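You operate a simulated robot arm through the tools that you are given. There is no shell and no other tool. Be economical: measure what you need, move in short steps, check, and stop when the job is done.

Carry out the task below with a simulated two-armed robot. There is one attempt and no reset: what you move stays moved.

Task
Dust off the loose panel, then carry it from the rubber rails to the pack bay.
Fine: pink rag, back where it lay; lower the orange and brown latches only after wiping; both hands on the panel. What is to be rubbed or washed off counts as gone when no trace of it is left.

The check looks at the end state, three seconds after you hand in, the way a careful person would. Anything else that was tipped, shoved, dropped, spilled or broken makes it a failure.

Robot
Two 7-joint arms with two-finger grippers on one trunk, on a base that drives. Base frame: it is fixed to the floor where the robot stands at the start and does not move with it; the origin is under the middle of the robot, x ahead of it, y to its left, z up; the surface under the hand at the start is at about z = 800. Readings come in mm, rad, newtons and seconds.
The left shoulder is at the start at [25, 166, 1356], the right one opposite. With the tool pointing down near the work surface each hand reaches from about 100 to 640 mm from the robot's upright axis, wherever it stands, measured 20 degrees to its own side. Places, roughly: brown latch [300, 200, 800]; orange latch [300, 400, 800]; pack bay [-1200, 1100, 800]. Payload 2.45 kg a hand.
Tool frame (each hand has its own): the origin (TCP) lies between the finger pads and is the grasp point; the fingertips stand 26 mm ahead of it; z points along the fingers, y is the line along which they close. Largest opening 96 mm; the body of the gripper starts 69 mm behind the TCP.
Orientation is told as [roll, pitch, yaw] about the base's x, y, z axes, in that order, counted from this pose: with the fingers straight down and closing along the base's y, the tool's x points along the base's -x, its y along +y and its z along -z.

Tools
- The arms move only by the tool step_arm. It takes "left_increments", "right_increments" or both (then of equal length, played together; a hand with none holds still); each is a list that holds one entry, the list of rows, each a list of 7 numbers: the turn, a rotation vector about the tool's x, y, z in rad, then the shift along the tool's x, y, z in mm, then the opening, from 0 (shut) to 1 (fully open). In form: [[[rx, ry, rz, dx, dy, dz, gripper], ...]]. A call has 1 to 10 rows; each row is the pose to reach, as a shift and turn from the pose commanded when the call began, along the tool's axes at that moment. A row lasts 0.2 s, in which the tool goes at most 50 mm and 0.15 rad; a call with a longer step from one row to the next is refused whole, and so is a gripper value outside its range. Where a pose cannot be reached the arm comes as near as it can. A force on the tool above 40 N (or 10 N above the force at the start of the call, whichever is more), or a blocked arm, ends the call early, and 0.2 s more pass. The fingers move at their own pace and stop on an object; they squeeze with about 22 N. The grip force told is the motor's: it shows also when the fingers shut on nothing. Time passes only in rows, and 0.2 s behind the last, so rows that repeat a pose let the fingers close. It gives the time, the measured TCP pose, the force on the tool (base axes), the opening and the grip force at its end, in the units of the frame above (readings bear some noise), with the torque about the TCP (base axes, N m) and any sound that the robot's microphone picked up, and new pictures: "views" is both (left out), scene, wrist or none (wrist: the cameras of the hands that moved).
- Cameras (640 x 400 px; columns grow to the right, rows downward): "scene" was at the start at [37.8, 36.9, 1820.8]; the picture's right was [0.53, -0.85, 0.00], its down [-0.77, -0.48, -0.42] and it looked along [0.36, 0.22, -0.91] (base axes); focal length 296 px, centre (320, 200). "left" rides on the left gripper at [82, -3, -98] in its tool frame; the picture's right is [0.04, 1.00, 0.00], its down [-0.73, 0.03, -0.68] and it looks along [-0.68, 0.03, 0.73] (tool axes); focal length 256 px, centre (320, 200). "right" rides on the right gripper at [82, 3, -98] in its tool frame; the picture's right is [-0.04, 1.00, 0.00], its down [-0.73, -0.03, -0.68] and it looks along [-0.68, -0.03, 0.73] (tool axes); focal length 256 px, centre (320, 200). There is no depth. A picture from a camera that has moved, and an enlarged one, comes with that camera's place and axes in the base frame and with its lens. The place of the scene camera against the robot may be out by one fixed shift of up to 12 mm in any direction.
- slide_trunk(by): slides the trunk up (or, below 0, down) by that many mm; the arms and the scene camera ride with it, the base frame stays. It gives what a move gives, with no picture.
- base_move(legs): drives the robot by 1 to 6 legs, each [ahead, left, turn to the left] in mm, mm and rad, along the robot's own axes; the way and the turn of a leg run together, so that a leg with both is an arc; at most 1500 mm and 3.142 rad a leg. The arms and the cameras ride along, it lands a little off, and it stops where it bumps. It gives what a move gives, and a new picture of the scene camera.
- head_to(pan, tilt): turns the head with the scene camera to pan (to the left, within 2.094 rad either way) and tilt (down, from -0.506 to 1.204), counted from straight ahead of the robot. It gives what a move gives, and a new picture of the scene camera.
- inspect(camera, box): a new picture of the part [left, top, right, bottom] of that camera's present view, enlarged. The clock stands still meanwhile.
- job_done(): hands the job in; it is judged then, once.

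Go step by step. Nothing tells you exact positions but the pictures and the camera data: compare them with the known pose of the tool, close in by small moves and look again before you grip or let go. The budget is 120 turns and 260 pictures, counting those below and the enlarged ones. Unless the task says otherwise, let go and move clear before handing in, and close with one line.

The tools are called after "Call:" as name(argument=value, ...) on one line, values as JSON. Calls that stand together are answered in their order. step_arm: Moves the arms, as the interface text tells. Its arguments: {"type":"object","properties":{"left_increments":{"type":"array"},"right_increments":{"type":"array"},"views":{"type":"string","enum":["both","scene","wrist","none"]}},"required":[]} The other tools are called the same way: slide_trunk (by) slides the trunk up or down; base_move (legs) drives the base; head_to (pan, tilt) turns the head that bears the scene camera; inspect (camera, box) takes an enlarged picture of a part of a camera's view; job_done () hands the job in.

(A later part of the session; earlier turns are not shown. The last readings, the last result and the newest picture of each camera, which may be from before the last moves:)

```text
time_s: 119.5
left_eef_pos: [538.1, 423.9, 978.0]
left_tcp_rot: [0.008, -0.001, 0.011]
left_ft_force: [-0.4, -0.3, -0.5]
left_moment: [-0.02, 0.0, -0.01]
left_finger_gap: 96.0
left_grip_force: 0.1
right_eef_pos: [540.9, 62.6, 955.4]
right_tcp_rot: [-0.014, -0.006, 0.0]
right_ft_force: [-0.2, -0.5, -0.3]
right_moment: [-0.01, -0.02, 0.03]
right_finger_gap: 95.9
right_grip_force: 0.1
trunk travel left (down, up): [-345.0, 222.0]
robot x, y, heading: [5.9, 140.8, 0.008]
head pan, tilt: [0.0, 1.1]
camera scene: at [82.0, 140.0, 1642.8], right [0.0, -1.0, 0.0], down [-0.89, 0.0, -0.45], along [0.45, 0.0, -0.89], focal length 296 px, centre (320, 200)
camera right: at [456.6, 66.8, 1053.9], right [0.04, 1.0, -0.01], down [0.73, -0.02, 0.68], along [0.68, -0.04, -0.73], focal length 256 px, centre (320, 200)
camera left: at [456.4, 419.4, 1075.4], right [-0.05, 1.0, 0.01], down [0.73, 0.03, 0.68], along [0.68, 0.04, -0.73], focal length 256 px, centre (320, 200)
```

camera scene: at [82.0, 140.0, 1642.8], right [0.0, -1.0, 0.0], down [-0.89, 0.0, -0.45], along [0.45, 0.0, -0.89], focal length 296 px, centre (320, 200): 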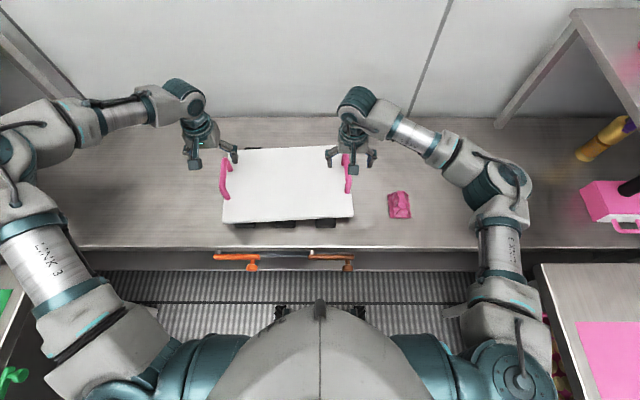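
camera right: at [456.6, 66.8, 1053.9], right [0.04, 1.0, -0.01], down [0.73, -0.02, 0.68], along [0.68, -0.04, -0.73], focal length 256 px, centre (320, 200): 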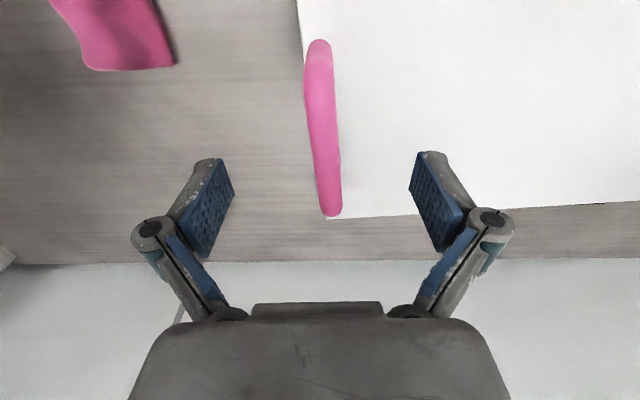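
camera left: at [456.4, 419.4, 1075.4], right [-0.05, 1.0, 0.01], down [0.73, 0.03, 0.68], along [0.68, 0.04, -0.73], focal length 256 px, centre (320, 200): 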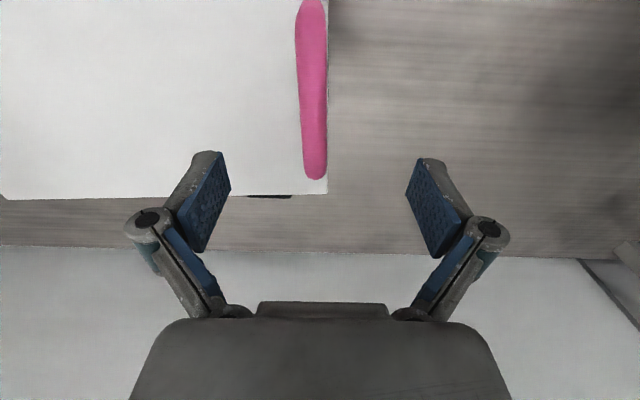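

Both handles are centred between the fingers. I lower both hands so that the pads surround the bars (z≈908).

Call:
step_arm(left_increments=[[[0, 0, 0, 3, 0, 10, 1], [0, 0, 0, 6, -1, 20, 1], [0, 0, 0, 9, -2, 30, 1], [0, 0, 0, 12, -3, 40, 1], [0, 0, 0, 13, -3, 50, 1], [0, 0, 0, 13, -3, 60, 1], [0, 0, 0, 13, -3, 69, 1], [0, 0, 0, 13, -3, 69, 1]]], right_increments=[[[0.0, 0, 0, 0, 0, 6, 1], [0, 0, 0, 0, 0, 12, 1], [0, 0, 0, 0, 0, 18, 1], [0, 0, 0, 0, 0, 24, 1], [0, 0, 0, 0, 0, 30, 1], [0, 0, 0, 0, 0, 36, 1], [0, 0, 0, 0, 0, 42, 1], [0, 0, 0, 0, 0, 46, 1]]])

```text
time_s: 121.3
left_eef_pos: [524.4, 421.6, 907.7]
left_tcp_rot: [0.01, -0.003, 0.011]
left_ft_force: [0.3, 1.2, -1.1]
left_moment: [-0.01, -0.01, 0.02]
left_finger_gap: 95.8
left_grip_force: 0.0
right_eef_pos: [542.9, 63.3, 910.1]
right_tcp_rot: [-0.017, -0.007, 0.0]
right_ft_force: [0.4, 0.0, 0.2]
right_moment: [-0.01, 0.02, 0.02]
right_finger_gap: 95.9
right_grip_force: 0.0
trunk travel left (down, up): [-345.0, 222.0]
robot x, y, heading: [4.8, 145.1, 0.004]
head pan, tilt: [0.0, 1.1]
camera scene: at [82.1, 143.2, 1642.8], right [0.0, -1.0, 0.0], down [-0.89, 0.0, -0.45], along [0.45, 0.0, -0.89], focal length 296 px, centre (320, 200)
camera right: at [458.5, 68.4, 1008.7], right [0.04, 1.0, -0.02], down [0.73, -0.02, 0.69], along [0.68, -0.04, -0.73], focal length 256 px, centre (320, 200)
camera left: at [443.0, 417.6, 1005.7], right [-0.05, 1.0, 0.01], down [0.73, 0.03, 0.68], along [0.68, 0.04, -0.73], focal length 256 px, centre (320, 200)
```

scene: 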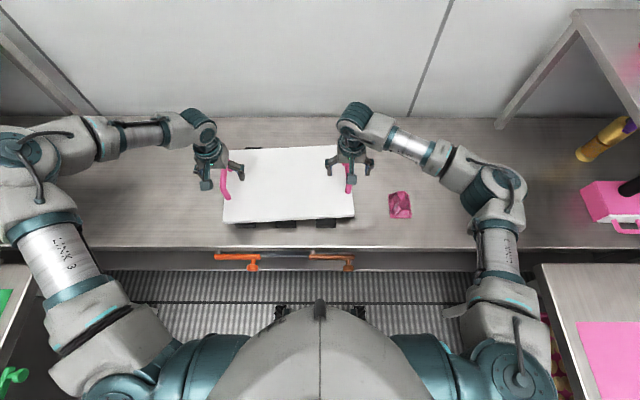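
right: 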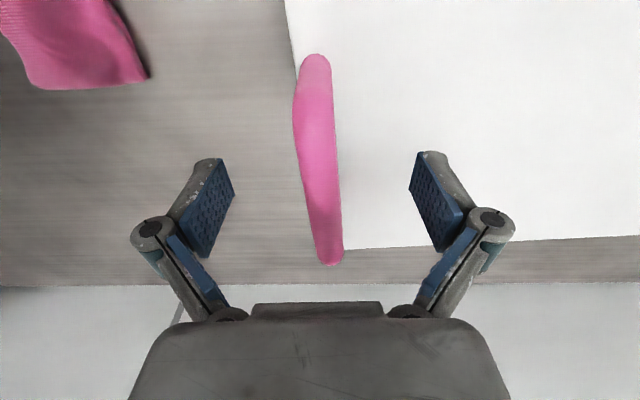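
left: 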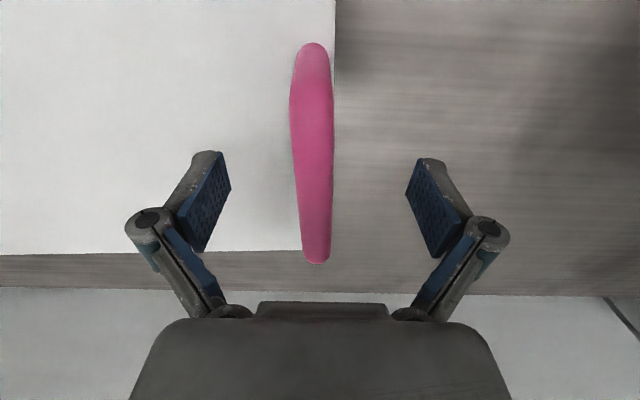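

The bars sit between the pads, so I close both grippers.

Call:
step_arm(left_increments=[[[0, 0, 0, 0, 0, 3, 0.7], [0, 0, 0, 0, 0, 3, 0.4], [0, 0, 0, 0, 0, 3, 0.2], [0, 0, 0, 0, 0, 3, 0], [0, 0, 0, 0, 0, 3, 0], [0, 0, 0, 0, 0, 3, 0]]], right_increments=[[[0, 0, 0, 0, -1, 3, 0.7], [0, 0, 0, 0, -1, 3, 0.4], [0, 0, 0, 0, -1, 3, 0.2], [0, 0, 0, 0, -1, 3, 0], [0, 0, 0, 0, -1, 3, 0], [0, 0, 0, 0, -1, 3, 0]]], views="wrist")

```text
time_s: 122.7
left_eef_pos: [524.8, 420.6, 905.0]
left_tcp_rot: [0.003, -0.003, 0.01]
left_ft_force: [5.4, -37.2, 0.1]
left_moment: [0.27, -0.1, 0.58]
left_finger_gap: 17.6
left_grip_force: 21.9
right_eef_pos: [542.2, 63.8, 907.4]
right_tcp_rot: [-0.01, -0.007, 0.005]
right_ft_force: [-4.4, 37.1, -0.4]
right_moment: [-0.15, 0.2, 0.58]
right_finger_gap: 17.7
right_grip_force: 22.4
trunk travel left (down, up): [-345.0, 222.0]
robot x, y, heading: [5.7, 141.9, -0.001]
head pan, tilt: [0.0, 1.1]
camera right: at [457.8, 68.5, 1005.8], right [0.03, 1.0, -0.01], down [0.73, -0.02, 0.68], along [0.68, -0.03, -0.73], focal length 256 px, centre (320, 200)
camera left: at [443.5, 416.5, 1002.3], right [-0.05, 1.0, 0.0], down [0.73, 0.03, 0.68], along [0.68, 0.04, -0.73], focal length 256 px, centre (320, 200)
```

right: 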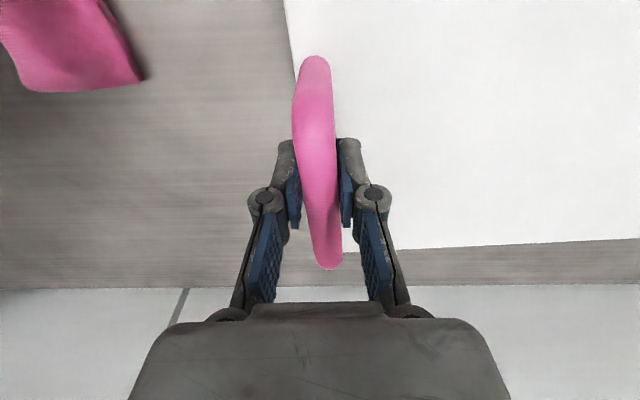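
left: 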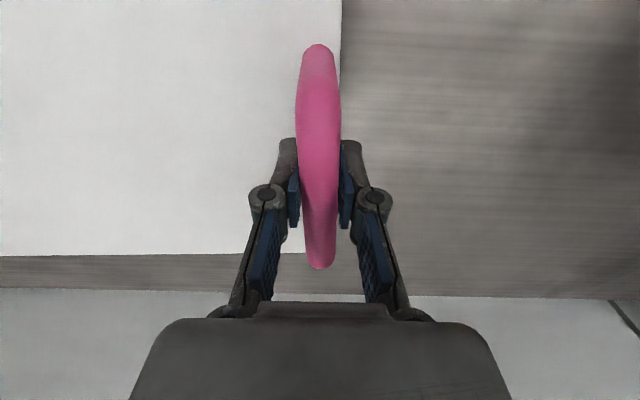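

Both handles are gripped, with some outward pull between the hands. I relax it before lifting.

Call:
step_arm(left_increments=[[[0, 0, 0, 0, -2, 0, 0], [0, 0, 0, 0, -3.5, 0, 0], [0, 0, 0, 0, -3.5, 0, 0]]], right_increments=[[[0, 0, 0, 0, 2, 0, 0], [0, 0, 0, 0, 3.5, 0, 0], [0, 0, 0, 0, 3.5, 0, 0]]], views="none")

```text
time_s: 123.5
left_eef_pos: [524.8, 421.3, 904.0]
left_tcp_rot: [0.009, -0.002, 0.012]
left_ft_force: [5.8, -20.3, -0.4]
left_moment: [0.19, -0.3, 0.57]
left_finger_gap: 17.4
left_grip_force: 21.9
right_eef_pos: [542.1, 65.5, 907.3]
right_tcp_rot: [-0.017, -0.007, 0.001]
right_ft_force: [-9.1, 18.6, 1.9]
right_moment: [-0.08, 0.08, 0.61]
right_finger_gap: 17.8
right_grip_force: 21.7
trunk travel left (down, up): [-345.0, 222.0]
robot x, y, heading: [1.8, 142.8, 0.003]
head pan, tilt: [0.0, 1.1]
```

Call:
step_arm(left_increments=[[[0, 0, 0, -0.5, -2, 0, 0], [0, 0, 0, -1, -3.5, 0, 0], [0, 0, 0, -1, -3.5, -4, 0], [0, 0, 0, -1, -3.5, -8, 0], [0, 0, 0, -1, -3.5, -14, 0]]], right_increments=[[[0, 0, 0, 0.5, 2, 0, 0], [0, 0, 0, 1, 3, 0, 0], [0, 0, 0, 1, 3, -4, 0], [0, 0, 0, 1, 3, -8, 0], [0, 0, 0, 1, 3, -14, 0]]], views="scene")

```text
time_s: 124.8
left_eef_pos: [522.0, 420.2, 919.6]
left_tcp_rot: [0.013, -0.003, 0.015]
left_ft_force: [3.8, 0.7, -5.3]
left_moment: [0.05, 0.2, 0.58]
left_finger_gap: 16.9
left_grip_force: 21.8
right_eef_pos: [537.2, 64.5, 921.4]
right_tcp_rot: [-0.024, -0.009, -0.005]
right_ft_force: [-2.9, -1.0, -5.1]
right_moment: [0.01, -0.11, 0.66]
right_finger_gap: 17.7
right_grip_force: 22.0
trunk travel left (down, up): [-345.0, 222.0]
robot x, y, heading: [3.9, 140.6, 0.004]
head pan, tilt: [0.0, 1.1]
stopped in row 5 (left hand): the force on the tool passed its limit at 42 N (the readings are from after the stop); the commanded pose is now the measured one
camera scene: at [83.6, 143.6, 1642.7], right [0.0, -1.0, 0.0], down [-0.89, 0.0, -0.45], along [0.45, 0.0, -0.89], focal length 296 px, centre (320, 200)
```

scene: 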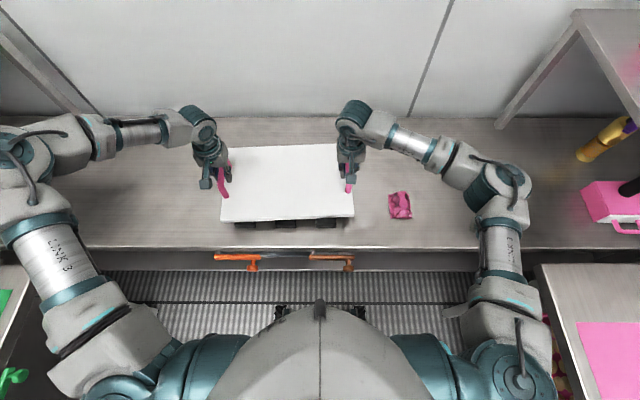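

The panel came free of the rails at about 5 N a hand. I continue lifting gently.

Call:
step_arm(left_increments=[[[0, 0, 0, 0, 0, -10, 0], [0, 0, 0, 0, 0, -20, 0], [0, 0, 0, 0, 0, -30, 0], [0, 0, 0, 0, 0, -40, 0], [0, 0, 0, 0, 0, -50, 0], [0, 0, 0, 0, 0, -60, 0], [0, 0, 0, 0, 0, -70, 0], [0, 0, 0, 0, 0, -80, 0]]], right_increments=[[[0, 0, 0, 0, 0, -10, 0], [0, 0, 0, 0, 0, -20, 0], [0, 0, 0, 0, 0, -30, 0], [0, 0, 0, 0, 0, -40, 0], [0, 0, 0, 0, 0, -50, 0], [0, 0, 0, 0, 0, -60, 0], [0, 0, 0, 0, 0, -70, 0], [0, 0, 0, 0, 0, -80, 0]]], views="scene")

Call:
inspect(camera="scene", box=[170, 100, 430, 280])

```text
time_s: 126.5
left_eef_pos: [523.2, 420.6, 999.9]
left_tcp_rot: [0.016, -0.004, 0.015]
left_ft_force: [1.5, 27.9, -4.8]
left_moment: [-0.14, 0.11, 0.53]
left_finger_gap: 16.9
left_grip_force: 21.5
right_eef_pos: [539.2, 65.4, 1003.1]
right_tcp_rot: [-0.029, -0.009, -0.006]
right_ft_force: [-1.9, -28.1, -4.3]
right_moment: [0.11, 0.03, 0.53]
right_finger_gap: 17.8
right_grip_force: 22.3
trunk travel left (down, up): [-345.0, 222.0]
robot x, y, heading: [3.3, 142.3, 0.005]
head pan, tilt: [0.0, 1.1]
camera scene: at [83.6, 143.5, 1642.7], right [0.0, -1.0, 0.0], down [-0.89, 0.0, -0.45], along [0.45, 0.0, -0.89], focal length 296 px, centre (320, 200)
```

scene: 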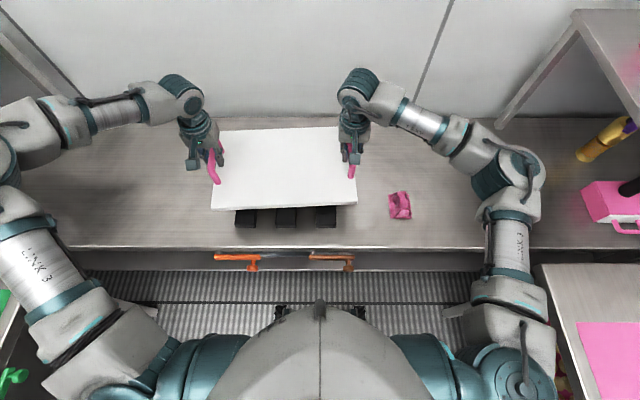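

```text
2.22 times, centred on (300, 190) of scene
camera zoom: at [83.6, 143.5, 1642.7], right [0.0, -1.0, 0.0], down [-0.89, 0.0, -0.45], along [0.45, 0.0, -0.89], focal length 659 px, centre (364, 222)
```

zoom: 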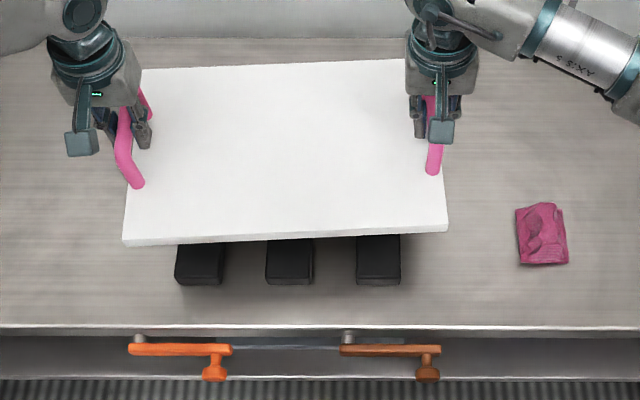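

The panel is held clear and the rails are left in place. I relax the squeeze between the hands, then back away from the bench.

Call:
step_arm(left_increments=[[[0, 0, 0, 0, 1, 0, 0], [0, 0, 0, 0, 2.5, 0, 0], [0, 0, 0, 0, 2.5, 0, 0]]], right_increments=[[[0, 0, 0, 0, -1, 0, 0], [0, 0, 0, 0, -2.5, 0, 0], [0, 0, 0, 0, -2.5, 0, 0]]], views="none")

Call:
base_move(legs=[[-250, 0, 0]])

```text
time_s: 127.3
left_eef_pos: [523.4, 421.1, 999.7]
left_tcp_rot: [0.014, -0.005, 0.014]
left_ft_force: [2.0, 17.1, -4.7]
left_moment: [-0.11, 0.16, 0.53]
left_finger_gap: 16.8
left_grip_force: 21.5
right_eef_pos: [537.3, 65.2, 1003.6]
right_tcp_rot: [-0.025, -0.009, -0.002]
right_ft_force: [-2.2, -17.1, -4.0]
right_moment: [0.07, -0.07, 0.56]
right_finger_gap: 17.5
right_grip_force: 21.8
trunk travel left (down, up): [-345.0, 222.0]
robot x, y, heading: [3.9, 144.3, 0.001]
head pan, tilt: [0.0, 1.1]
```

```text
time_s: 129.2
left_eef_pos: [277.1, 418.3, 999.8]
left_tcp_rot: [0.014, -0.004, 0.011]
left_ft_force: [3.3, 0.1, -4.2]
left_moment: [0.05, -0.02, 0.61]
left_finger_gap: 17.0
left_grip_force: 22.2
right_eef_pos: [289.6, 63.4, 1003.3]
right_tcp_rot: [-0.024, -0.009, -0.005]
right_ft_force: [-3.0, -0.4, -4.7]
right_moment: [-0.04, 0.13, 0.46]
right_finger_gap: 17.4
right_grip_force: 21.6
trunk travel left (down, up): [-345.0, 222.0]
robot x, y, heading: [-244.6, 141.4, 0.0]
head pan, tilt: [0.0, 1.1]
camera scene: at [-162.7, 142.7, 1642.5], right [0.0, -1.0, 0.0], down [-0.89, 0.0, -0.45], along [0.45, 0.0, -0.89], focal length 296 px, centre (320, 200)
```

scene: 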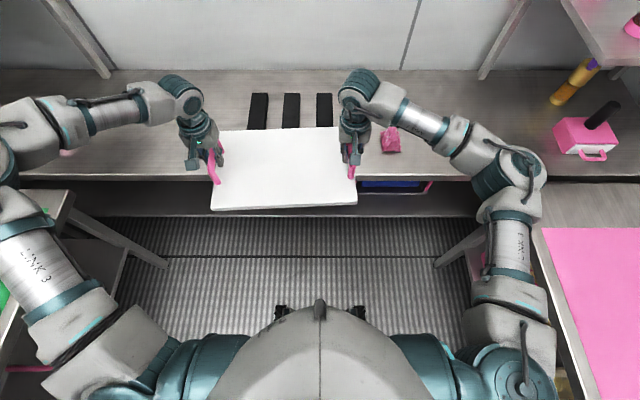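

It rides smoothly. I back up a bit more, then turn left to face the side bench.

Call:
base_move(legs=[[-260, 0, 0]])

Call:
base_move(legs=[[0, 0, 0.8], [0, 0, 0.77]])

```text
time_s: 131.0
left_eef_pos: [17.1, 421.1, 1002.1]
left_tcp_rot: [0.014, -0.007, 0.015]
left_ft_force: [2.3, 0.5, -4.2]
left_moment: [0.03, -0.04, 0.53]
left_finger_gap: 17.0
left_grip_force: 21.9
right_eef_pos: [32.2, 64.7, 1005.5]
right_tcp_rot: [-0.025, -0.014, -0.003]
right_ft_force: [-3.3, -0.8, -5.6]
right_moment: [-0.05, 0.16, 0.46]
right_finger_gap: 17.5
right_grip_force: 21.9
trunk travel left (down, up): [-345.0, 222.0]
robot x, y, heading: [-498.4, 141.8, 0.005]
head pan, tilt: [0.0, 1.1]
camera scene: at [-416.3, 143.5, 1642.5], right [0.0, -1.0, 0.0], down [-0.89, 0.0, -0.45], along [0.45, 0.0, -0.89], focal length 296 px, centre (320, 200)
```

scene: 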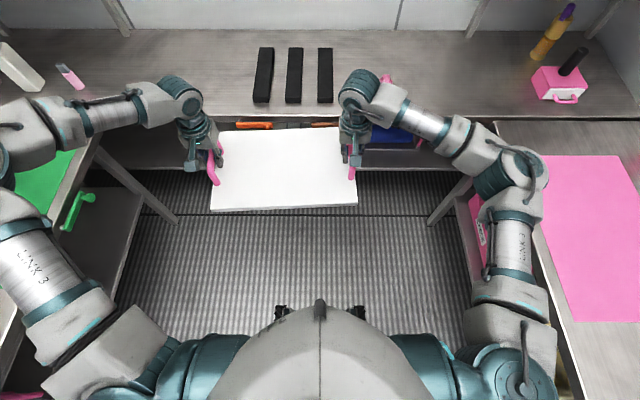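

```text
time_s: 135.5
left_eef_pos: [-765.3, 655.2, 1005.4]
left_tcp_rot: [0.016, -0.013, 1.565]
left_ft_force: [0.3, 2.9, -4.6]
left_moment: [-0.01, 0.0, 0.45]
left_finger_gap: 17.1
left_grip_force: 21.8
right_eef_pos: [-409.5, 663.4, 1008.1]
right_tcp_rot: [-0.024, -0.019, 1.548]
right_ft_force: [1.7, -2.2, -4.7]
right_moment: [-0.12, -0.04, 0.53]
right_finger_gap: 17.6
right_grip_force: 21.6
trunk travel left (down, up): [-345.0, 222.0]
robot x, y, heading: [-496.3, 141.3, 1.558]
head pan, tilt: [0.0, 1.1]
camera scene: at [-497.5, 220.3, 1642.6], right [1.0, -0.01, 0.0], down [-0.01, -0.89, -0.45], along [0.01, 0.45, -0.89], focal length 296 px, centre (320, 200)
```

scene: 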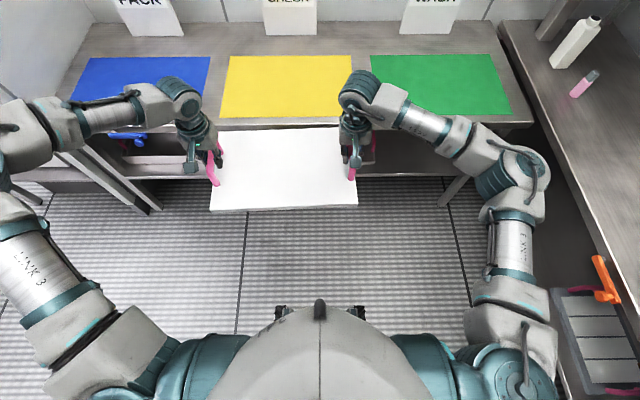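

Turned without trouble. I raise the head to see the pack bay's surroundings and the side wall.

Call:
head_to(pan=0.5, tilt=0.55)

Call:
head_to(pan=0.9, tilt=0.8)

```text
time_s: 136.5
left_eef_pos: [-767.0, 651.5, 1008.5]
left_tcp_rot: [0.012, -0.014, 1.567]
left_ft_force: [0.7, 2.8, -4.1]
left_moment: [0.39, 0.02, 0.56]
left_finger_gap: 16.8
left_grip_force: 22.6
right_eef_pos: [-409.4, 659.6, 1010.4]
right_tcp_rot: [-0.024, -0.023, 1.548]
right_ft_force: [-0.7, -3.1, -4.7]
right_moment: [-0.51, -0.07, 0.54]
right_finger_gap: 17.5
right_grip_force: 22.0
trunk travel left (down, up): [-345.0, 222.0]
robot x, y, heading: [-497.0, 139.9, 1.559]
head pan, tilt: [0.499, 0.55]
camera scene: at [-541.8, 236.7, 1685.6], right [0.88, 0.47, 0.0], down [0.24, -0.47, -0.85], along [-0.4, 0.75, -0.53], focal length 296 px, centre (320, 200)
```

scene: 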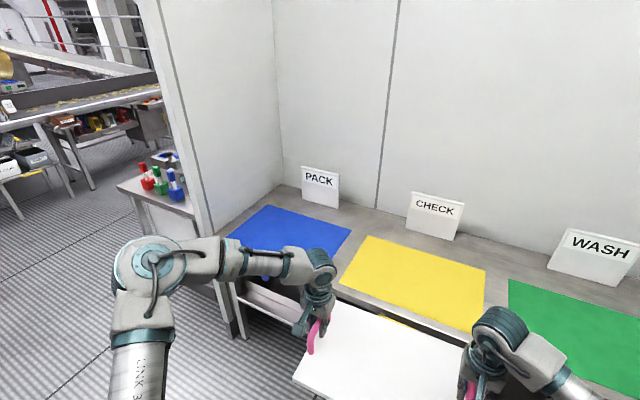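

```text
time_s: 137.3
left_eef_pos: [-766.7, 652.0, 1008.3]
left_tcp_rot: [0.016, -0.017, 1.568]
left_ft_force: [-1.1, 2.9, -4.3]
left_moment: [0.02, 0.02, 0.56]
left_finger_gap: 17.0
left_grip_force: 21.8
right_eef_pos: [-409.1, 658.8, 1011.0]
right_tcp_rot: [-0.023, -0.024, 1.55]
right_ft_force: [1.2, -3.4, -4.9]
right_moment: [-0.09, -0.03, 0.54]
right_finger_gap: 17.7
right_grip_force: 22.0
trunk travel left (down, up): [-345.0, 222.0]
robot x, y, heading: [-497.4, 140.0, 1.555]
head pan, tilt: [0.901, 0.799]
camera scene: at [-562.7, 208.2, 1664.4], right [0.63, 0.77, 0.0], down [0.56, -0.46, -0.69], along [-0.54, 0.44, -0.72], focal length 296 px, centre (320, 200)
```

scene: 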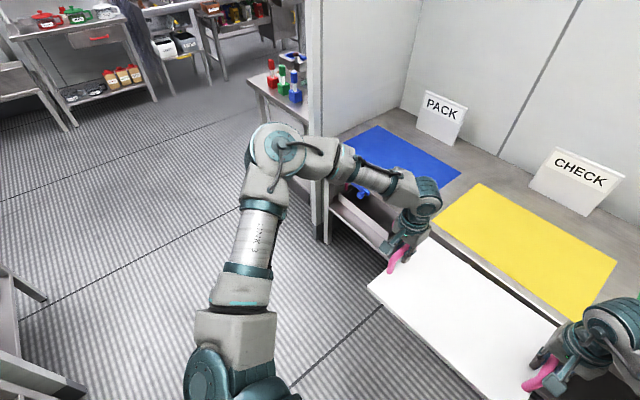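

The tall side wall's edge is near x≈-1530, y≈945. To keep the left elbow clear of it I'll face the bay at a slight angle, turning the panel about 0.3 rad clockwise relative to me. I do that rotation now with both hands while there is room.

Call:
step_arm(left_increments=[[[0, 0, 0.05, -8.9, 0, 0, 0], [0, 0, 0.1, -17.8, -0.5, 0, 0], [0, 0, 0.15, -26.7, -1.5, 0, 0], [0, 0, 0.2, -35.5, -2.9, 0, 0], [0, 0, 0.25, -44.2, -4.7, 0, 0], [0, 0, 0.3, -52.8, -7, 0, 0], [0, 0, 0.3, -52.8, -7, 0, 0]]], right_increments=[[[0, 0, 0.05, 8.9, 0, 0, 0], [0, 0, 0.1, 17.8, 0.5, 0, 0], [0, 0, 0.15, 26.7, 1.5, 0, 0], [0, 0, 0.2, 35.5, 2.9, 0, 0], [0, 0, 0.25, 44.2, 4.7, 0, 0], [0, 0, 0.3, 52.8, 7, 0, 0], [0, 0, 0.3, 52.8, 7, 0, 0]]], views="scene")

```text
time_s: 138.9
left_eef_pos: [-759.7, 704.9, 1008.8]
left_tcp_rot: [0.021, -0.011, 1.266]
left_ft_force: [-23.2, 10.1, -4.0]
left_moment: [0.18, -0.23, 0.55]
left_finger_gap: 16.8
left_grip_force: 22.1
right_eef_pos: [-417.8, 606.9, 1007.7]
right_tcp_rot: [-0.019, -0.027, 1.25]
right_ft_force: [23.6, -10.9, -4.6]
right_moment: [-0.34, 0.16, 0.55]
right_finger_gap: 17.7
right_grip_force: 22.1
trunk travel left (down, up): [-345.0, 222.0]
robot x, y, heading: [-496.1, 140.3, 1.556]
head pan, tilt: [0.901, 0.799]
camera scene: at [-562.6, 208.2, 1664.4], right [0.63, 0.78, 0.0], down [0.56, -0.46, -0.69], along [-0.54, 0.44, -0.72], focal length 296 px, centre (320, 200)
```

scene: 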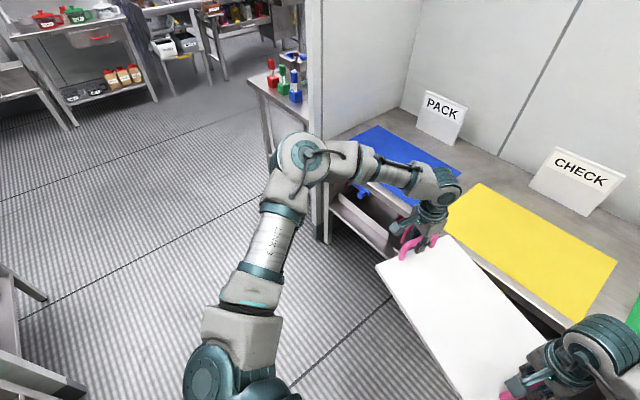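

It rotates well and the elbow comes in. I relax the squeeze, then slide left and turn toward the bay.

Call:
step_arm(left_increments=[[[0, 0, 0, 0, 1.5, 0, 0], [0, 0, 0, 0, 3, 0, 0], [0, 0, 0, 0, 3, 0, 0]]], right_increments=[[[0, 0, 0, 0, -1.5, 0, 0], [0, 0, 0, 0, -3, 0, 0], [0, 0, 0, 0, -3, 0, 0]]], views="none")

Call:
base_move(legs=[[0, 430, 0], [0, 0, 0.28]])

Call:
head_to(pan=0.3, tilt=0.95)

```text
time_s: 139.7
left_eef_pos: [-759.0, 704.6, 1009.4]
left_tcp_rot: [0.015, -0.01, 1.261]
left_ft_force: [5.6, 1.5, -5.2]
left_moment: [0.01, -0.01, 0.52]
left_finger_gap: 17.2
left_grip_force: 22.1
right_eef_pos: [-417.2, 606.2, 1008.7]
right_tcp_rot: [-0.014, -0.031, 1.251]
right_ft_force: [-5.2, -1.9, -5.0]
right_moment: [-0.18, 0.03, 0.59]
right_finger_gap: 17.6
right_grip_force: 21.6
trunk travel left (down, up): [-345.0, 222.0]
robot x, y, heading: [-498.0, 141.5, 1.559]
head pan, tilt: [0.901, 0.799]
```

```text
time_s: 143.2
left_eef_pos: [-1287.6, 636.1, 1017.5]
left_tcp_rot: [0.025, -0.016, 1.49]
left_ft_force: [1.3, 2.1, -5.4]
left_moment: [-0.1, 0.01, 0.44]
left_finger_gap: 16.8
left_grip_force: 22.4
right_eef_pos: [-930.8, 614.2, 1010.7]
right_tcp_rot: [0.002, -0.031, 1.475]
right_ft_force: [-1.7, -2.9, -4.0]
right_moment: [-0.01, -0.05, 0.45]
right_finger_gap: 17.5
right_grip_force: 21.6
trunk travel left (down, up): [-345.0, 222.0]
robot x, y, heading: [-918.7, 150.5, 1.78]
head pan, tilt: [0.901, 0.799]
stopped in leg 2: the force on the tool passed its limit at 41 N (the readings are from after the stop); the commanded pose is now the measured one
camera scene: at [-987.1, 202.5, 1664.8], right [0.45, 0.9, -0.01], down [0.64, -0.32, -0.7], along [-0.63, 0.31, -0.72], focal length 296 px, centre (320, 200)
```

scene: 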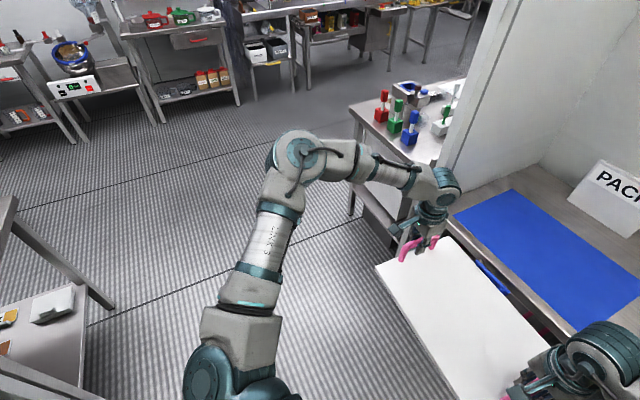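

```text
time_s: 144.2
left_eef_pos: [-1290.0, 634.3, 1015.9]
left_tcp_rot: [0.022, -0.016, 1.488]
left_ft_force: [1.7, 2.4, -5.2]
left_moment: [0.21, 0.01, 0.42]
left_finger_gap: 16.9
left_grip_force: 22.1
right_eef_pos: [-933.6, 614.2, 1011.3]
right_tcp_rot: [0.0, -0.033, 1.474]
right_ft_force: [-0.7, -2.1, -5.0]
right_moment: [-0.29, -0.04, 0.49]
right_finger_gap: 16.9
right_grip_force: 21.7
trunk travel left (down, up): [-345.0, 222.0]
robot x, y, heading: [-919.8, 150.6, 1.779]
head pan, tilt: [0.3, 0.949]
camera scene: at [-954.0, 229.0, 1652.9], right [0.87, 0.49, -0.01], down [0.4, -0.71, -0.58], along [-0.29, 0.5, -0.82], focal length 296 px, centre (320, 200)
```

scene: 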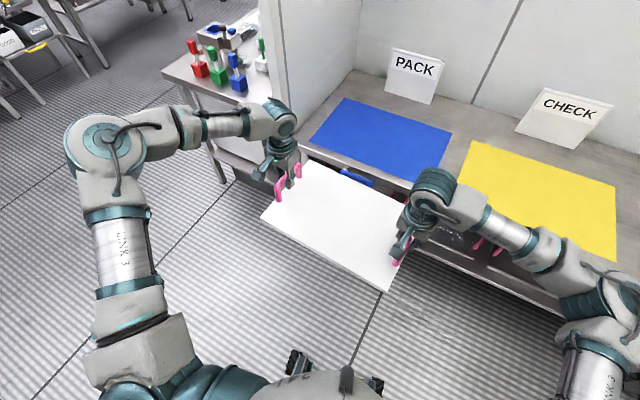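

Only internal forces tripped the limit; the grip is fine. I finish the small turn and drive most of the way in.

Call:
base_move(legs=[[0, 0, 0.056], [300, -61, 0]])

```text
time_s: 146.7
left_eef_pos: [-1350.0, 927.3, 1014.3]
left_tcp_rot: [0.018, -0.02, 1.546]
left_ft_force: [1.9, 3.3, -5.2]
left_moment: [-0.08, -0.05, 0.55]
left_finger_gap: 16.8
left_grip_force: 21.4
right_eef_pos: [-993.6, 927.1, 1011.5]
right_tcp_rot: [-0.003, -0.034, 1.535]
right_ft_force: [-2.1, -3.3, -5.0]
right_moment: [-0.05, 0.02, 0.61]
right_finger_gap: 17.6
right_grip_force: 21.9
trunk travel left (down, up): [-345.0, 222.0]
robot x, y, heading: [-947.7, 464.1, 1.838]
head pan, tilt: [0.3, 0.949]
camera scene: at [-995.9, 539.2, 1652.9], right [0.84, 0.54, 0.0], down [0.44, -0.69, -0.58], along [-0.31, 0.49, -0.82], focal length 296 px, centre (320, 200)
```

scene: 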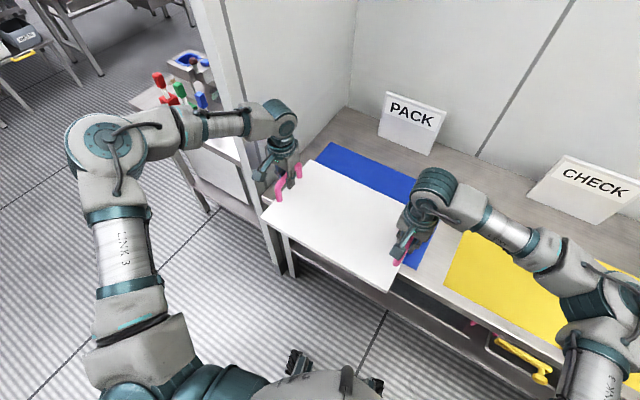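

The panel is square to the bay at centre x≈-1172. I drive the remaining way in slowly.

Call:
base_move(legs=[[90, -29, 0]])

Call:
head_to(pan=0.75, tilt=0.75)

```text
time_s: 147.9
left_eef_pos: [-1352.0, 1019.1, 1015.7]
left_tcp_rot: [0.014, -0.023, 1.549]
left_ft_force: [0.7, 3.6, -4.3]
left_moment: [0.05, -0.09, 0.5]
left_finger_gap: 17.0
left_grip_force: 22.2
right_eef_pos: [-995.9, 1018.8, 1015.3]
right_tcp_rot: [-0.006, -0.04, 1.533]
right_ft_force: [-2.3, -4.0, -6.3]
right_moment: [-0.19, -0.04, 0.64]
right_finger_gap: 17.3
right_grip_force: 22.0
trunk travel left (down, up): [-345.0, 222.0]
robot x, y, heading: [-944.9, 558.6, 1.835]
head pan, tilt: [0.3, 0.949]
camera scene: at [-1000.1, 632.9, 1652.8], right [0.84, 0.54, 0.01], down [0.44, -0.69, -0.58], along [-0.31, 0.49, -0.82], focal length 296 px, centre (320, 200)
```

scene: 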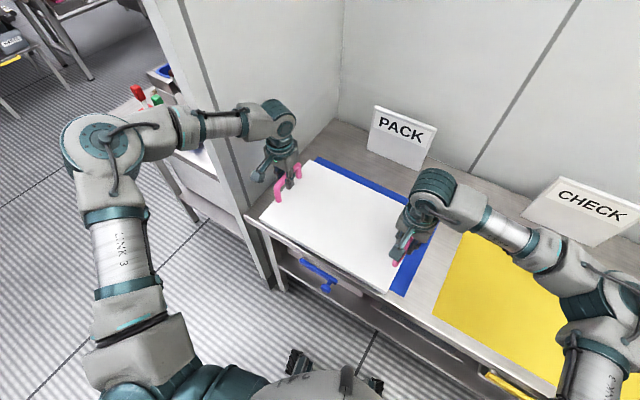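

```text
time_s: 148.8
left_eef_pos: [-1350.5, 1016.3, 1017.6]
left_tcp_rot: [0.017, -0.024, 1.549]
left_ft_force: [2.3, 2.3, -3.6]
left_moment: [0.2, -0.04, 0.59]
left_finger_gap: 16.5
left_grip_force: 21.8
right_eef_pos: [-995.2, 1016.0, 1016.1]
right_tcp_rot: [-0.007, -0.042, 1.535]
right_ft_force: [-1.9, -3.5, -5.9]
right_moment: [-0.36, -0.08, 0.52]
right_finger_gap: 17.2
right_grip_force: 22.2
trunk travel left (down, up): [-345.0, 222.0]
robot x, y, heading: [-943.5, 558.3, 1.833]
head pan, tilt: [0.75, 0.75]
camera scene: at [-1029.7, 618.3, 1668.1], right [0.53, 0.85, 0.0], down [0.58, -0.36, -0.73], along [-0.62, 0.38, -0.69], focal length 296 px, centre (320, 200)
```

scene: 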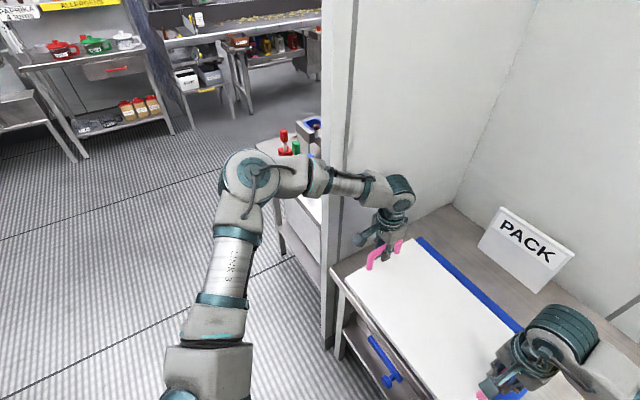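

The wall edge is closer than I'd like for the left elbow. I tilt the left hand around its round handle so the wrist and elbow move inward, away from the wall.

Call:
step_arm(left_increments=[[[-0.06, 0, 0, 0, 0, 0, 0], [-0.12, 0, 0, 0, 0, 0, 0], [-0.18, 0, 0, 0, 0, 0, 0], [-0.24, 0, 0, 0, 0, 0, 0], [-0.3, 0, 0, 0, 0, 0, 0], [-0.36, 0, 0, 0, 0, 0, 0], [-0.42, 0, 0, 0, 0, 0, 0], [-0.42, 0, 0, 0, 0, 0, 0]]], views="scene")

```text
time_s: 150.6
left_eef_pos: [-1347.9, 1018.0, 1019.5]
left_tcp_rot: [0.44, -0.024, 1.549]
left_ft_force: [-2.8, 2.6, -5.1]
left_moment: [0.34, 0.02, 0.44]
left_finger_gap: 16.5
left_grip_force: 21.8
right_eef_pos: [-991.4, 1016.9, 1016.5]
right_tcp_rot: [-0.001, -0.04, 1.533]
right_ft_force: [3.3, -2.7, -6.1]
right_moment: [-0.48, -0.06, 0.48]
right_finger_gap: 17.2
right_grip_force: 21.8
trunk travel left (down, up): [-345.0, 222.0]
robot x, y, heading: [-945.2, 561.4, 1.842]
head pan, tilt: [0.75, 0.75]
camera scene: at [-1024.6, 619.4, 1668.3], right [0.53, 0.85, 0.0], down [0.58, -0.36, -0.73], along [-0.62, 0.38, -0.69], focal length 296 px, centre (320, 200)
```

scene: 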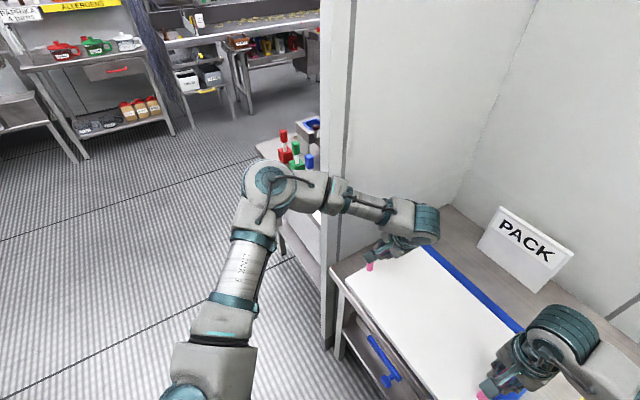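

That moved the elbow down and in, but I want more margin. I extend both arms forward together (80 mm, with 25 mm to the right) so the base can stay further back.

Call:
step_arm(left_increments=[[[0, 0, 0, -10, -2.6, -1.2, 0], [0, 0, 0, -20, -5.3, -2.4, 0], [0, 0, 0, -30, -8, -3.6, 0], [0, 0, 0, -40, -10.6, -4.8, 0], [0, 0, 0, -50, -13.2, -6, 0], [0, 0, 0, -60, -15.9, -7.2, 0], [0, 0, 0, -70, -18.5, -8.3, 0], [0, 0, 0, -80.5, -21.2, -9.5, 0], [0, 0, 0, -80.5, -21.2, -9.5, 0]]], right_increments=[[[0, 0, 0, -10, -2.8, 0, 0], [0, 0, 0, -20, -5.5, 0, 0], [0, 0, 0, -30, -8.3, 0, 0], [0, 0, 0, -40, -11, 0, 0], [0, 0, 0, -50, -13.8, 0, 0], [0, 0, 0, -60, -16.5, 0, 0], [0, 0, 0, -70, -19.3, 0, 0], [0, 0, 0, -81, -22, 0, 0], [0, 0, 0, -81, -22, 0, 0]]], views="scene")

```text
time_s: 151.7
left_eef_pos: [-1338.5, 1034.5, 1025.3]
left_tcp_rot: [0.43, -0.032, 1.539]
left_ft_force: [1.4, 3.2, -4.3]
left_moment: [0.07, -0.02, 0.6]
left_finger_gap: 18.5
left_grip_force: 21.8
left hand out of reach, approached as far as the arm can: row 3, 4, 5
right_eef_pos: [-982.3, 1051.5, 1020.7]
right_tcp_rot: [0.01, -0.044, 1.544]
right_ft_force: [-0.8, -3.7, -6.0]
right_moment: [-0.15, -0.09, 0.66]
right_finger_gap: 18.1
right_grip_force: 22.0
trunk travel left (down, up): [-345.0, 222.0]
robot x, y, heading: [-946.2, 562.8, 1.84]
head pan, tilt: [0.75, 0.75]
stopped in row 5 (right hand): the force on the tool passed its limit at 44 N (the readings are from after the stop); the commanded pose is now the measured one
camera scene: at [-1025.3, 619.7, 1668.3], right [0.53, 0.85, 0.0], down [0.58, -0.36, -0.73], along [-0.62, 0.38, -0.69], focal length 296 px, centre (320, 200)
```

scene: 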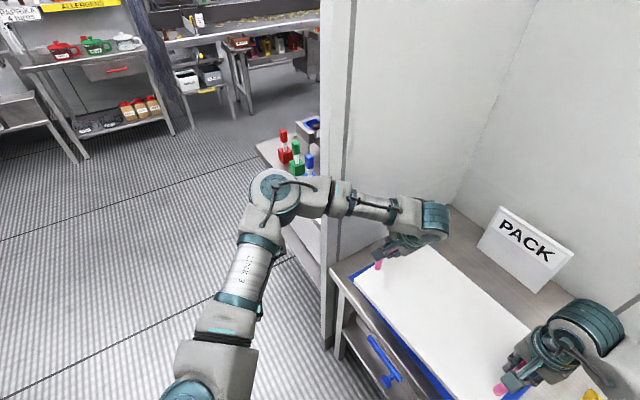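

The left arm is at its limit forward. I pitch the left hand about its pinch axis (fingers forward, wrist back), which buys reach and moves the elbow back from the wall.

Call:
step_arm(left_increments=[[[0, -0.07, 0, 0, 0, 0, 0], [0, -0.14, 0, 0, 0, 0, 0], [0, -0.21, 0, 0, 0, 0, 0], [0, -0.28, 0, 0, 0, 0, 0], [0, -0.35, 0, 0, 0, 0, 0], [0, -0.42, 0, 0, 0, 0, 0], [0, -0.5, 0, 0, 0, 0, 0], [0, -0.5, 0, 0, 0, 0, 0]]], views="scene")

```text
time_s: 153.5
left_eef_pos: [-1337.3, 1035.6, 1024.9]
left_tcp_rot: [0.489, -0.481, 1.308]
left_ft_force: [16.8, 4.4, -5.1]
left_moment: [-0.05, -0.03, 0.68]
left_finger_gap: 18.6
left_grip_force: 21.8
right_eef_pos: [-980.9, 1052.8, 1021.0]
right_tcp_rot: [0.011, -0.044, 1.541]
right_ft_force: [-16.5, -4.7, -4.9]
right_moment: [-0.12, -0.03, 0.54]
right_finger_gap: 17.9
right_grip_force: 21.9
trunk travel left (down, up): [-345.0, 222.0]
robot x, y, heading: [-945.0, 564.2, 1.839]
head pan, tilt: [0.75, 0.75]
camera scene: at [-1023.3, 619.9, 1668.3], right [0.53, 0.85, 0.0], down [0.58, -0.36, -0.73], along [-0.62, 0.38, -0.69], focal length 296 px, centre (320, 200)
```

scene: 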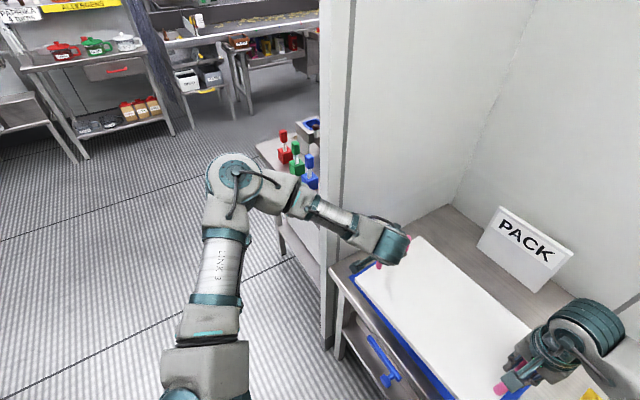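

The panel stays level and the elbow is well back. I square the panel and extend both arms forward a bit with the new room.

Call:
step_arm(left_increments=[[[0, 0, 0, -5.3, -0.3, 3.1, 0], [0, 0, 0, -10.6, -0.5, 6.2, 0], [0, 0, 0, -15.9, -0.5, 9.2, 0], [0, 0, 0, -21.2, -0.6, 12.3, 0], [0, 0, 0, -26.5, -0.7, 15.4, 0], [0, 0, 0, -31.8, -0.8, 18.5, 0], [0, 0, 0, -37.1, -0.9, 21.6, 0], [0, 0, 0, -42.4, -0.9, 24.6, 0], [0, 0, 0, -42.4, -0.9, 24.6, 0]]], right_increments=[[[0, 0, 0.006, -3.9, 0.4, 0, 0], [0, 0, 0.012, -7.8, 0.8, 0, 0], [0, 0, 0.018, -11.6, 1.2, 0, 0], [0, 0, 0.024, -15.5, 1.6, 0, 0], [0, 0, 0.03, -19.4, 1.9, 0, 0], [0, 0, 0.036, -23.3, 2.3, 0, 0], [0, 0, 0.042, -27, 2.6, 0, 0], [0, 0, 0.048, -31, 2.9, 0, 0], [0, 0, 0.048, -31, 2.9, 0, 0]]], views="scene")

```text
time_s: 155.5
left_eef_pos: [-1337.4, 1084.9, 1027.0]
left_tcp_rot: [0.492, -0.478, 1.31]
left_ft_force: [-14.5, 2.4, -5.6]
left_moment: [0.22, 0.0, 0.28]
left_finger_gap: 17.0
left_grip_force: 22.1
right_eef_pos: [-981.8, 1084.9, 1022.3]
right_tcp_rot: [0.011, -0.044, 1.494]
right_ft_force: [14.0, -2.4, -5.2]
right_moment: [-0.34, -0.01, 0.51]
right_finger_gap: 18.2
right_grip_force: 21.7
trunk travel left (down, up): [-345.0, 222.0]
robot x, y, heading: [-947.2, 560.6, 1.838]
head pan, tilt: [0.75, 0.75]
camera scene: at [-1022.8, 620.1, 1668.4], right [0.53, 0.85, 0.0], down [0.58, -0.36, -0.73], along [-0.62, 0.38, -0.69], focal length 296 px, centre (320, 200)
```

scene: 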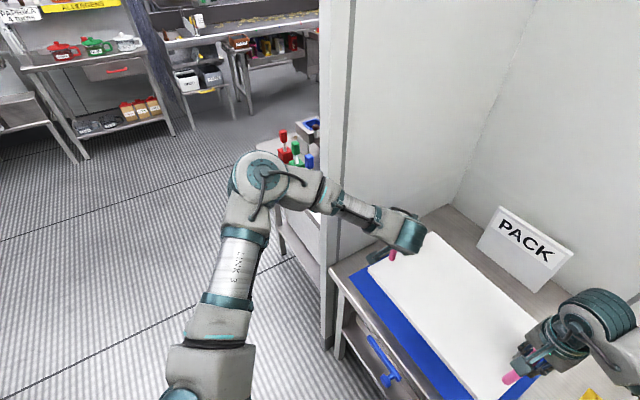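

Square now, centre about (-1160,1085). A last short drive of about 52 mm, then I look from above.

Call:
base_move(legs=[[50, -14, 0]])

Call:
head_to(pan=0.25, tilt=0.9)

```text
time_s: 156.4
left_eef_pos: [-1337.7, 1131.2, 1028.4]
left_tcp_rot: [0.492, -0.486, 1.309]
left_ft_force: [-23.0, 2.6, -3.8]
left_moment: [0.37, -0.08, 0.23]
left_finger_gap: 16.8
left_grip_force: 21.9
right_eef_pos: [-982.7, 1130.6, 1024.8]
right_tcp_rot: [0.012, -0.048, 1.494]
right_ft_force: [23.9, -2.9, -5.5]
right_moment: [-0.45, -0.01, 0.55]
right_finger_gap: 18.1
right_grip_force: 22.2
trunk travel left (down, up): [-345.0, 222.0]
robot x, y, heading: [-944.2, 613.8, 1.841]
head pan, tilt: [0.75, 0.75]
camera scene: at [-1020.2, 663.9, 1669.0], right [0.52, 0.85, 0.0], down [0.58, -0.36, -0.73], along [-0.62, 0.38, -0.68], focal length 296 px, centre (320, 200)
```

scene: 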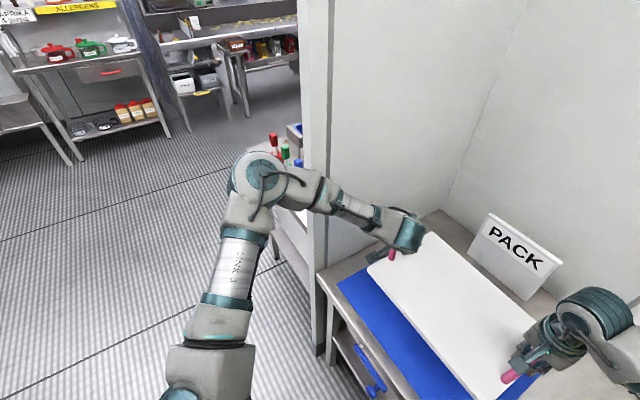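

```text
time_s: 157.3
left_eef_pos: [-1341.6, 1132.3, 1027.2]
left_tcp_rot: [0.488, -0.486, 1.311]
left_ft_force: [-1.6, 1.1, -4.8]
left_moment: [0.27, -0.03, 0.0]
left_finger_gap: 16.8
left_grip_force: 21.4
right_eef_pos: [-985.5, 1130.7, 1023.4]
right_tcp_rot: [0.008, -0.046, 1.493]
right_ft_force: [1.1, -1.0, -6.0]
right_moment: [-0.4, -0.06, 0.45]
right_finger_gap: 18.1
right_grip_force: 22.2
trunk travel left (down, up): [-345.0, 222.0]
robot x, y, heading: [-948.2, 616.3, 1.84]
head pan, tilt: [0.25, 0.901]
camera scene: at [-990.7, 693.8, 1656.4], right [0.87, 0.49, 0.0], down [0.39, -0.68, -0.62], along [-0.31, 0.54, -0.79], focal length 296 px, centre (320, 200)
```

scene: 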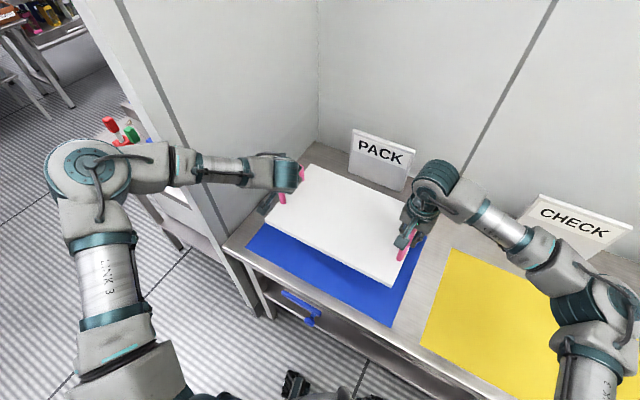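

The panel hangs over the blue mat with good margins (panel about x -1355..-970, y 1012..1275 against mat -1432..-932, 989..1319). I lower both hands together, checking reach.

Call:
step_arm(left_increments=[[[0, 0, 0, 3.7, -3.3, 6.3, 0], [0, 0, 0, 7.4, -6.7, 12.5, 0], [0, 0, 0, 11.1, -10, 18.8, 0], [0, 0, 0, 14.8, -13.3, 25, 0], [0, 0, 0, 18.5, -16.7, 31.3, 0], [0, 0, 0, 18.5, -16.7, 31.3, 0]]], right_increments=[[[0, 0, 0, 0.4, 0, 8, 0], [0, 0, 0, 0.7, 0, 16, 0], [0, 0, 0, 1.1, -0.2, 24, 0], [0, 0, 0, 1.5, -0.2, 32, 0], [0, 0, 0, 1.8, -0.3, 40, 0], [0, 0, 0, 1.8, -0.3, 40, 0]]], views="none")

```text
time_s: 158.7
left_eef_pos: [-1335.3, 1134.0, 987.1]
left_tcp_rot: [0.492, -0.482, 1.311]
left_ft_force: [4.9, 2.6, -4.7]
left_moment: [-0.07, 0.07, 0.35]
left_finger_gap: 16.8
left_grip_force: 22.6
right_eef_pos: [-980.2, 1132.3, 984.2]
right_tcp_rot: [0.015, -0.047, 1.493]
right_ft_force: [-4.1, -3.0, -4.5]
right_moment: [-0.08, 0.0, 0.64]
right_finger_gap: 18.0
right_grip_force: 21.6
trunk travel left (down, up): [-345.0, 222.0]
robot x, y, heading: [-944.2, 613.4, 1.838]
head pan, tilt: [0.25, 0.901]
```

Good, no reach problem. Lowering another 60 mm.

Call:
step_arm(left_increments=[[[0, 0, 0, 4.6, -4.2, 7.8, 0], [0, 0, 0, 9.3, -8.3, 15.7, 0], [0, 0, 0, 13.9, -12.5, 23.5, 0], [0, 0, 0, 18.5, -16.7, 31.3, 0], [0, 0, 0, 23.2, -20.8, 39.1, 0], [0, 0, 0, 27.8, -25, 47, 0], [0, 0, 0, 27.8, -25, 47, 0]]], right_increments=[[[0, 0, 0, 0.5, 0, 10, 0], [0, 0, 0, 0.9, -0.1, 20, 0], [0, 0, 0, 1.4, -0.2, 30, 0], [0, 0, 0, 1.8, -0.3, 40, 0], [0, 0, 0, 2.3, -0.4, 50, 0], [0, 0, 0, 2.8, -0.5, 60, 0], [0, 0, 0, 2.8, -0.5, 60, 0]]], views="scene")

```text
time_s: 160.3
left_eef_pos: [-1340.8, 1133.7, 924.8]
left_tcp_rot: [0.489, -0.485, 1.312]
left_ft_force: [1.6, 1.3, -6.1]
left_moment: [-0.08, -0.03, 0.1]
left_finger_gap: 16.6
left_grip_force: 22.1
right_eef_pos: [-984.7, 1129.5, 924.2]
right_tcp_rot: [0.01, -0.048, 1.493]
right_ft_force: [-2.0, -3.1, -5.8]
right_moment: [0.0, -0.01, 0.55]
right_finger_gap: 17.6
right_grip_force: 22.1
trunk travel left (down, up): [-345.0, 222.0]
robot x, y, heading: [-948.0, 615.6, 1.836]
head pan, tilt: [0.25, 0.901]
camera scene: at [-992.2, 692.8, 1656.4], right [0.87, 0.49, 0.0], down [0.39, -0.68, -0.62], along [-0.3, 0.54, -0.79], focal length 296 px, centre (320, 200)
```

scene: 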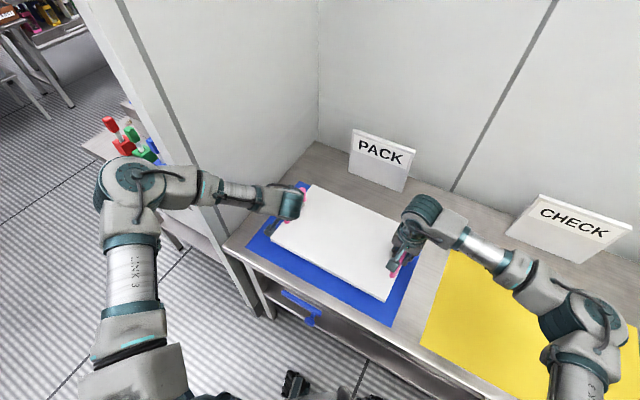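

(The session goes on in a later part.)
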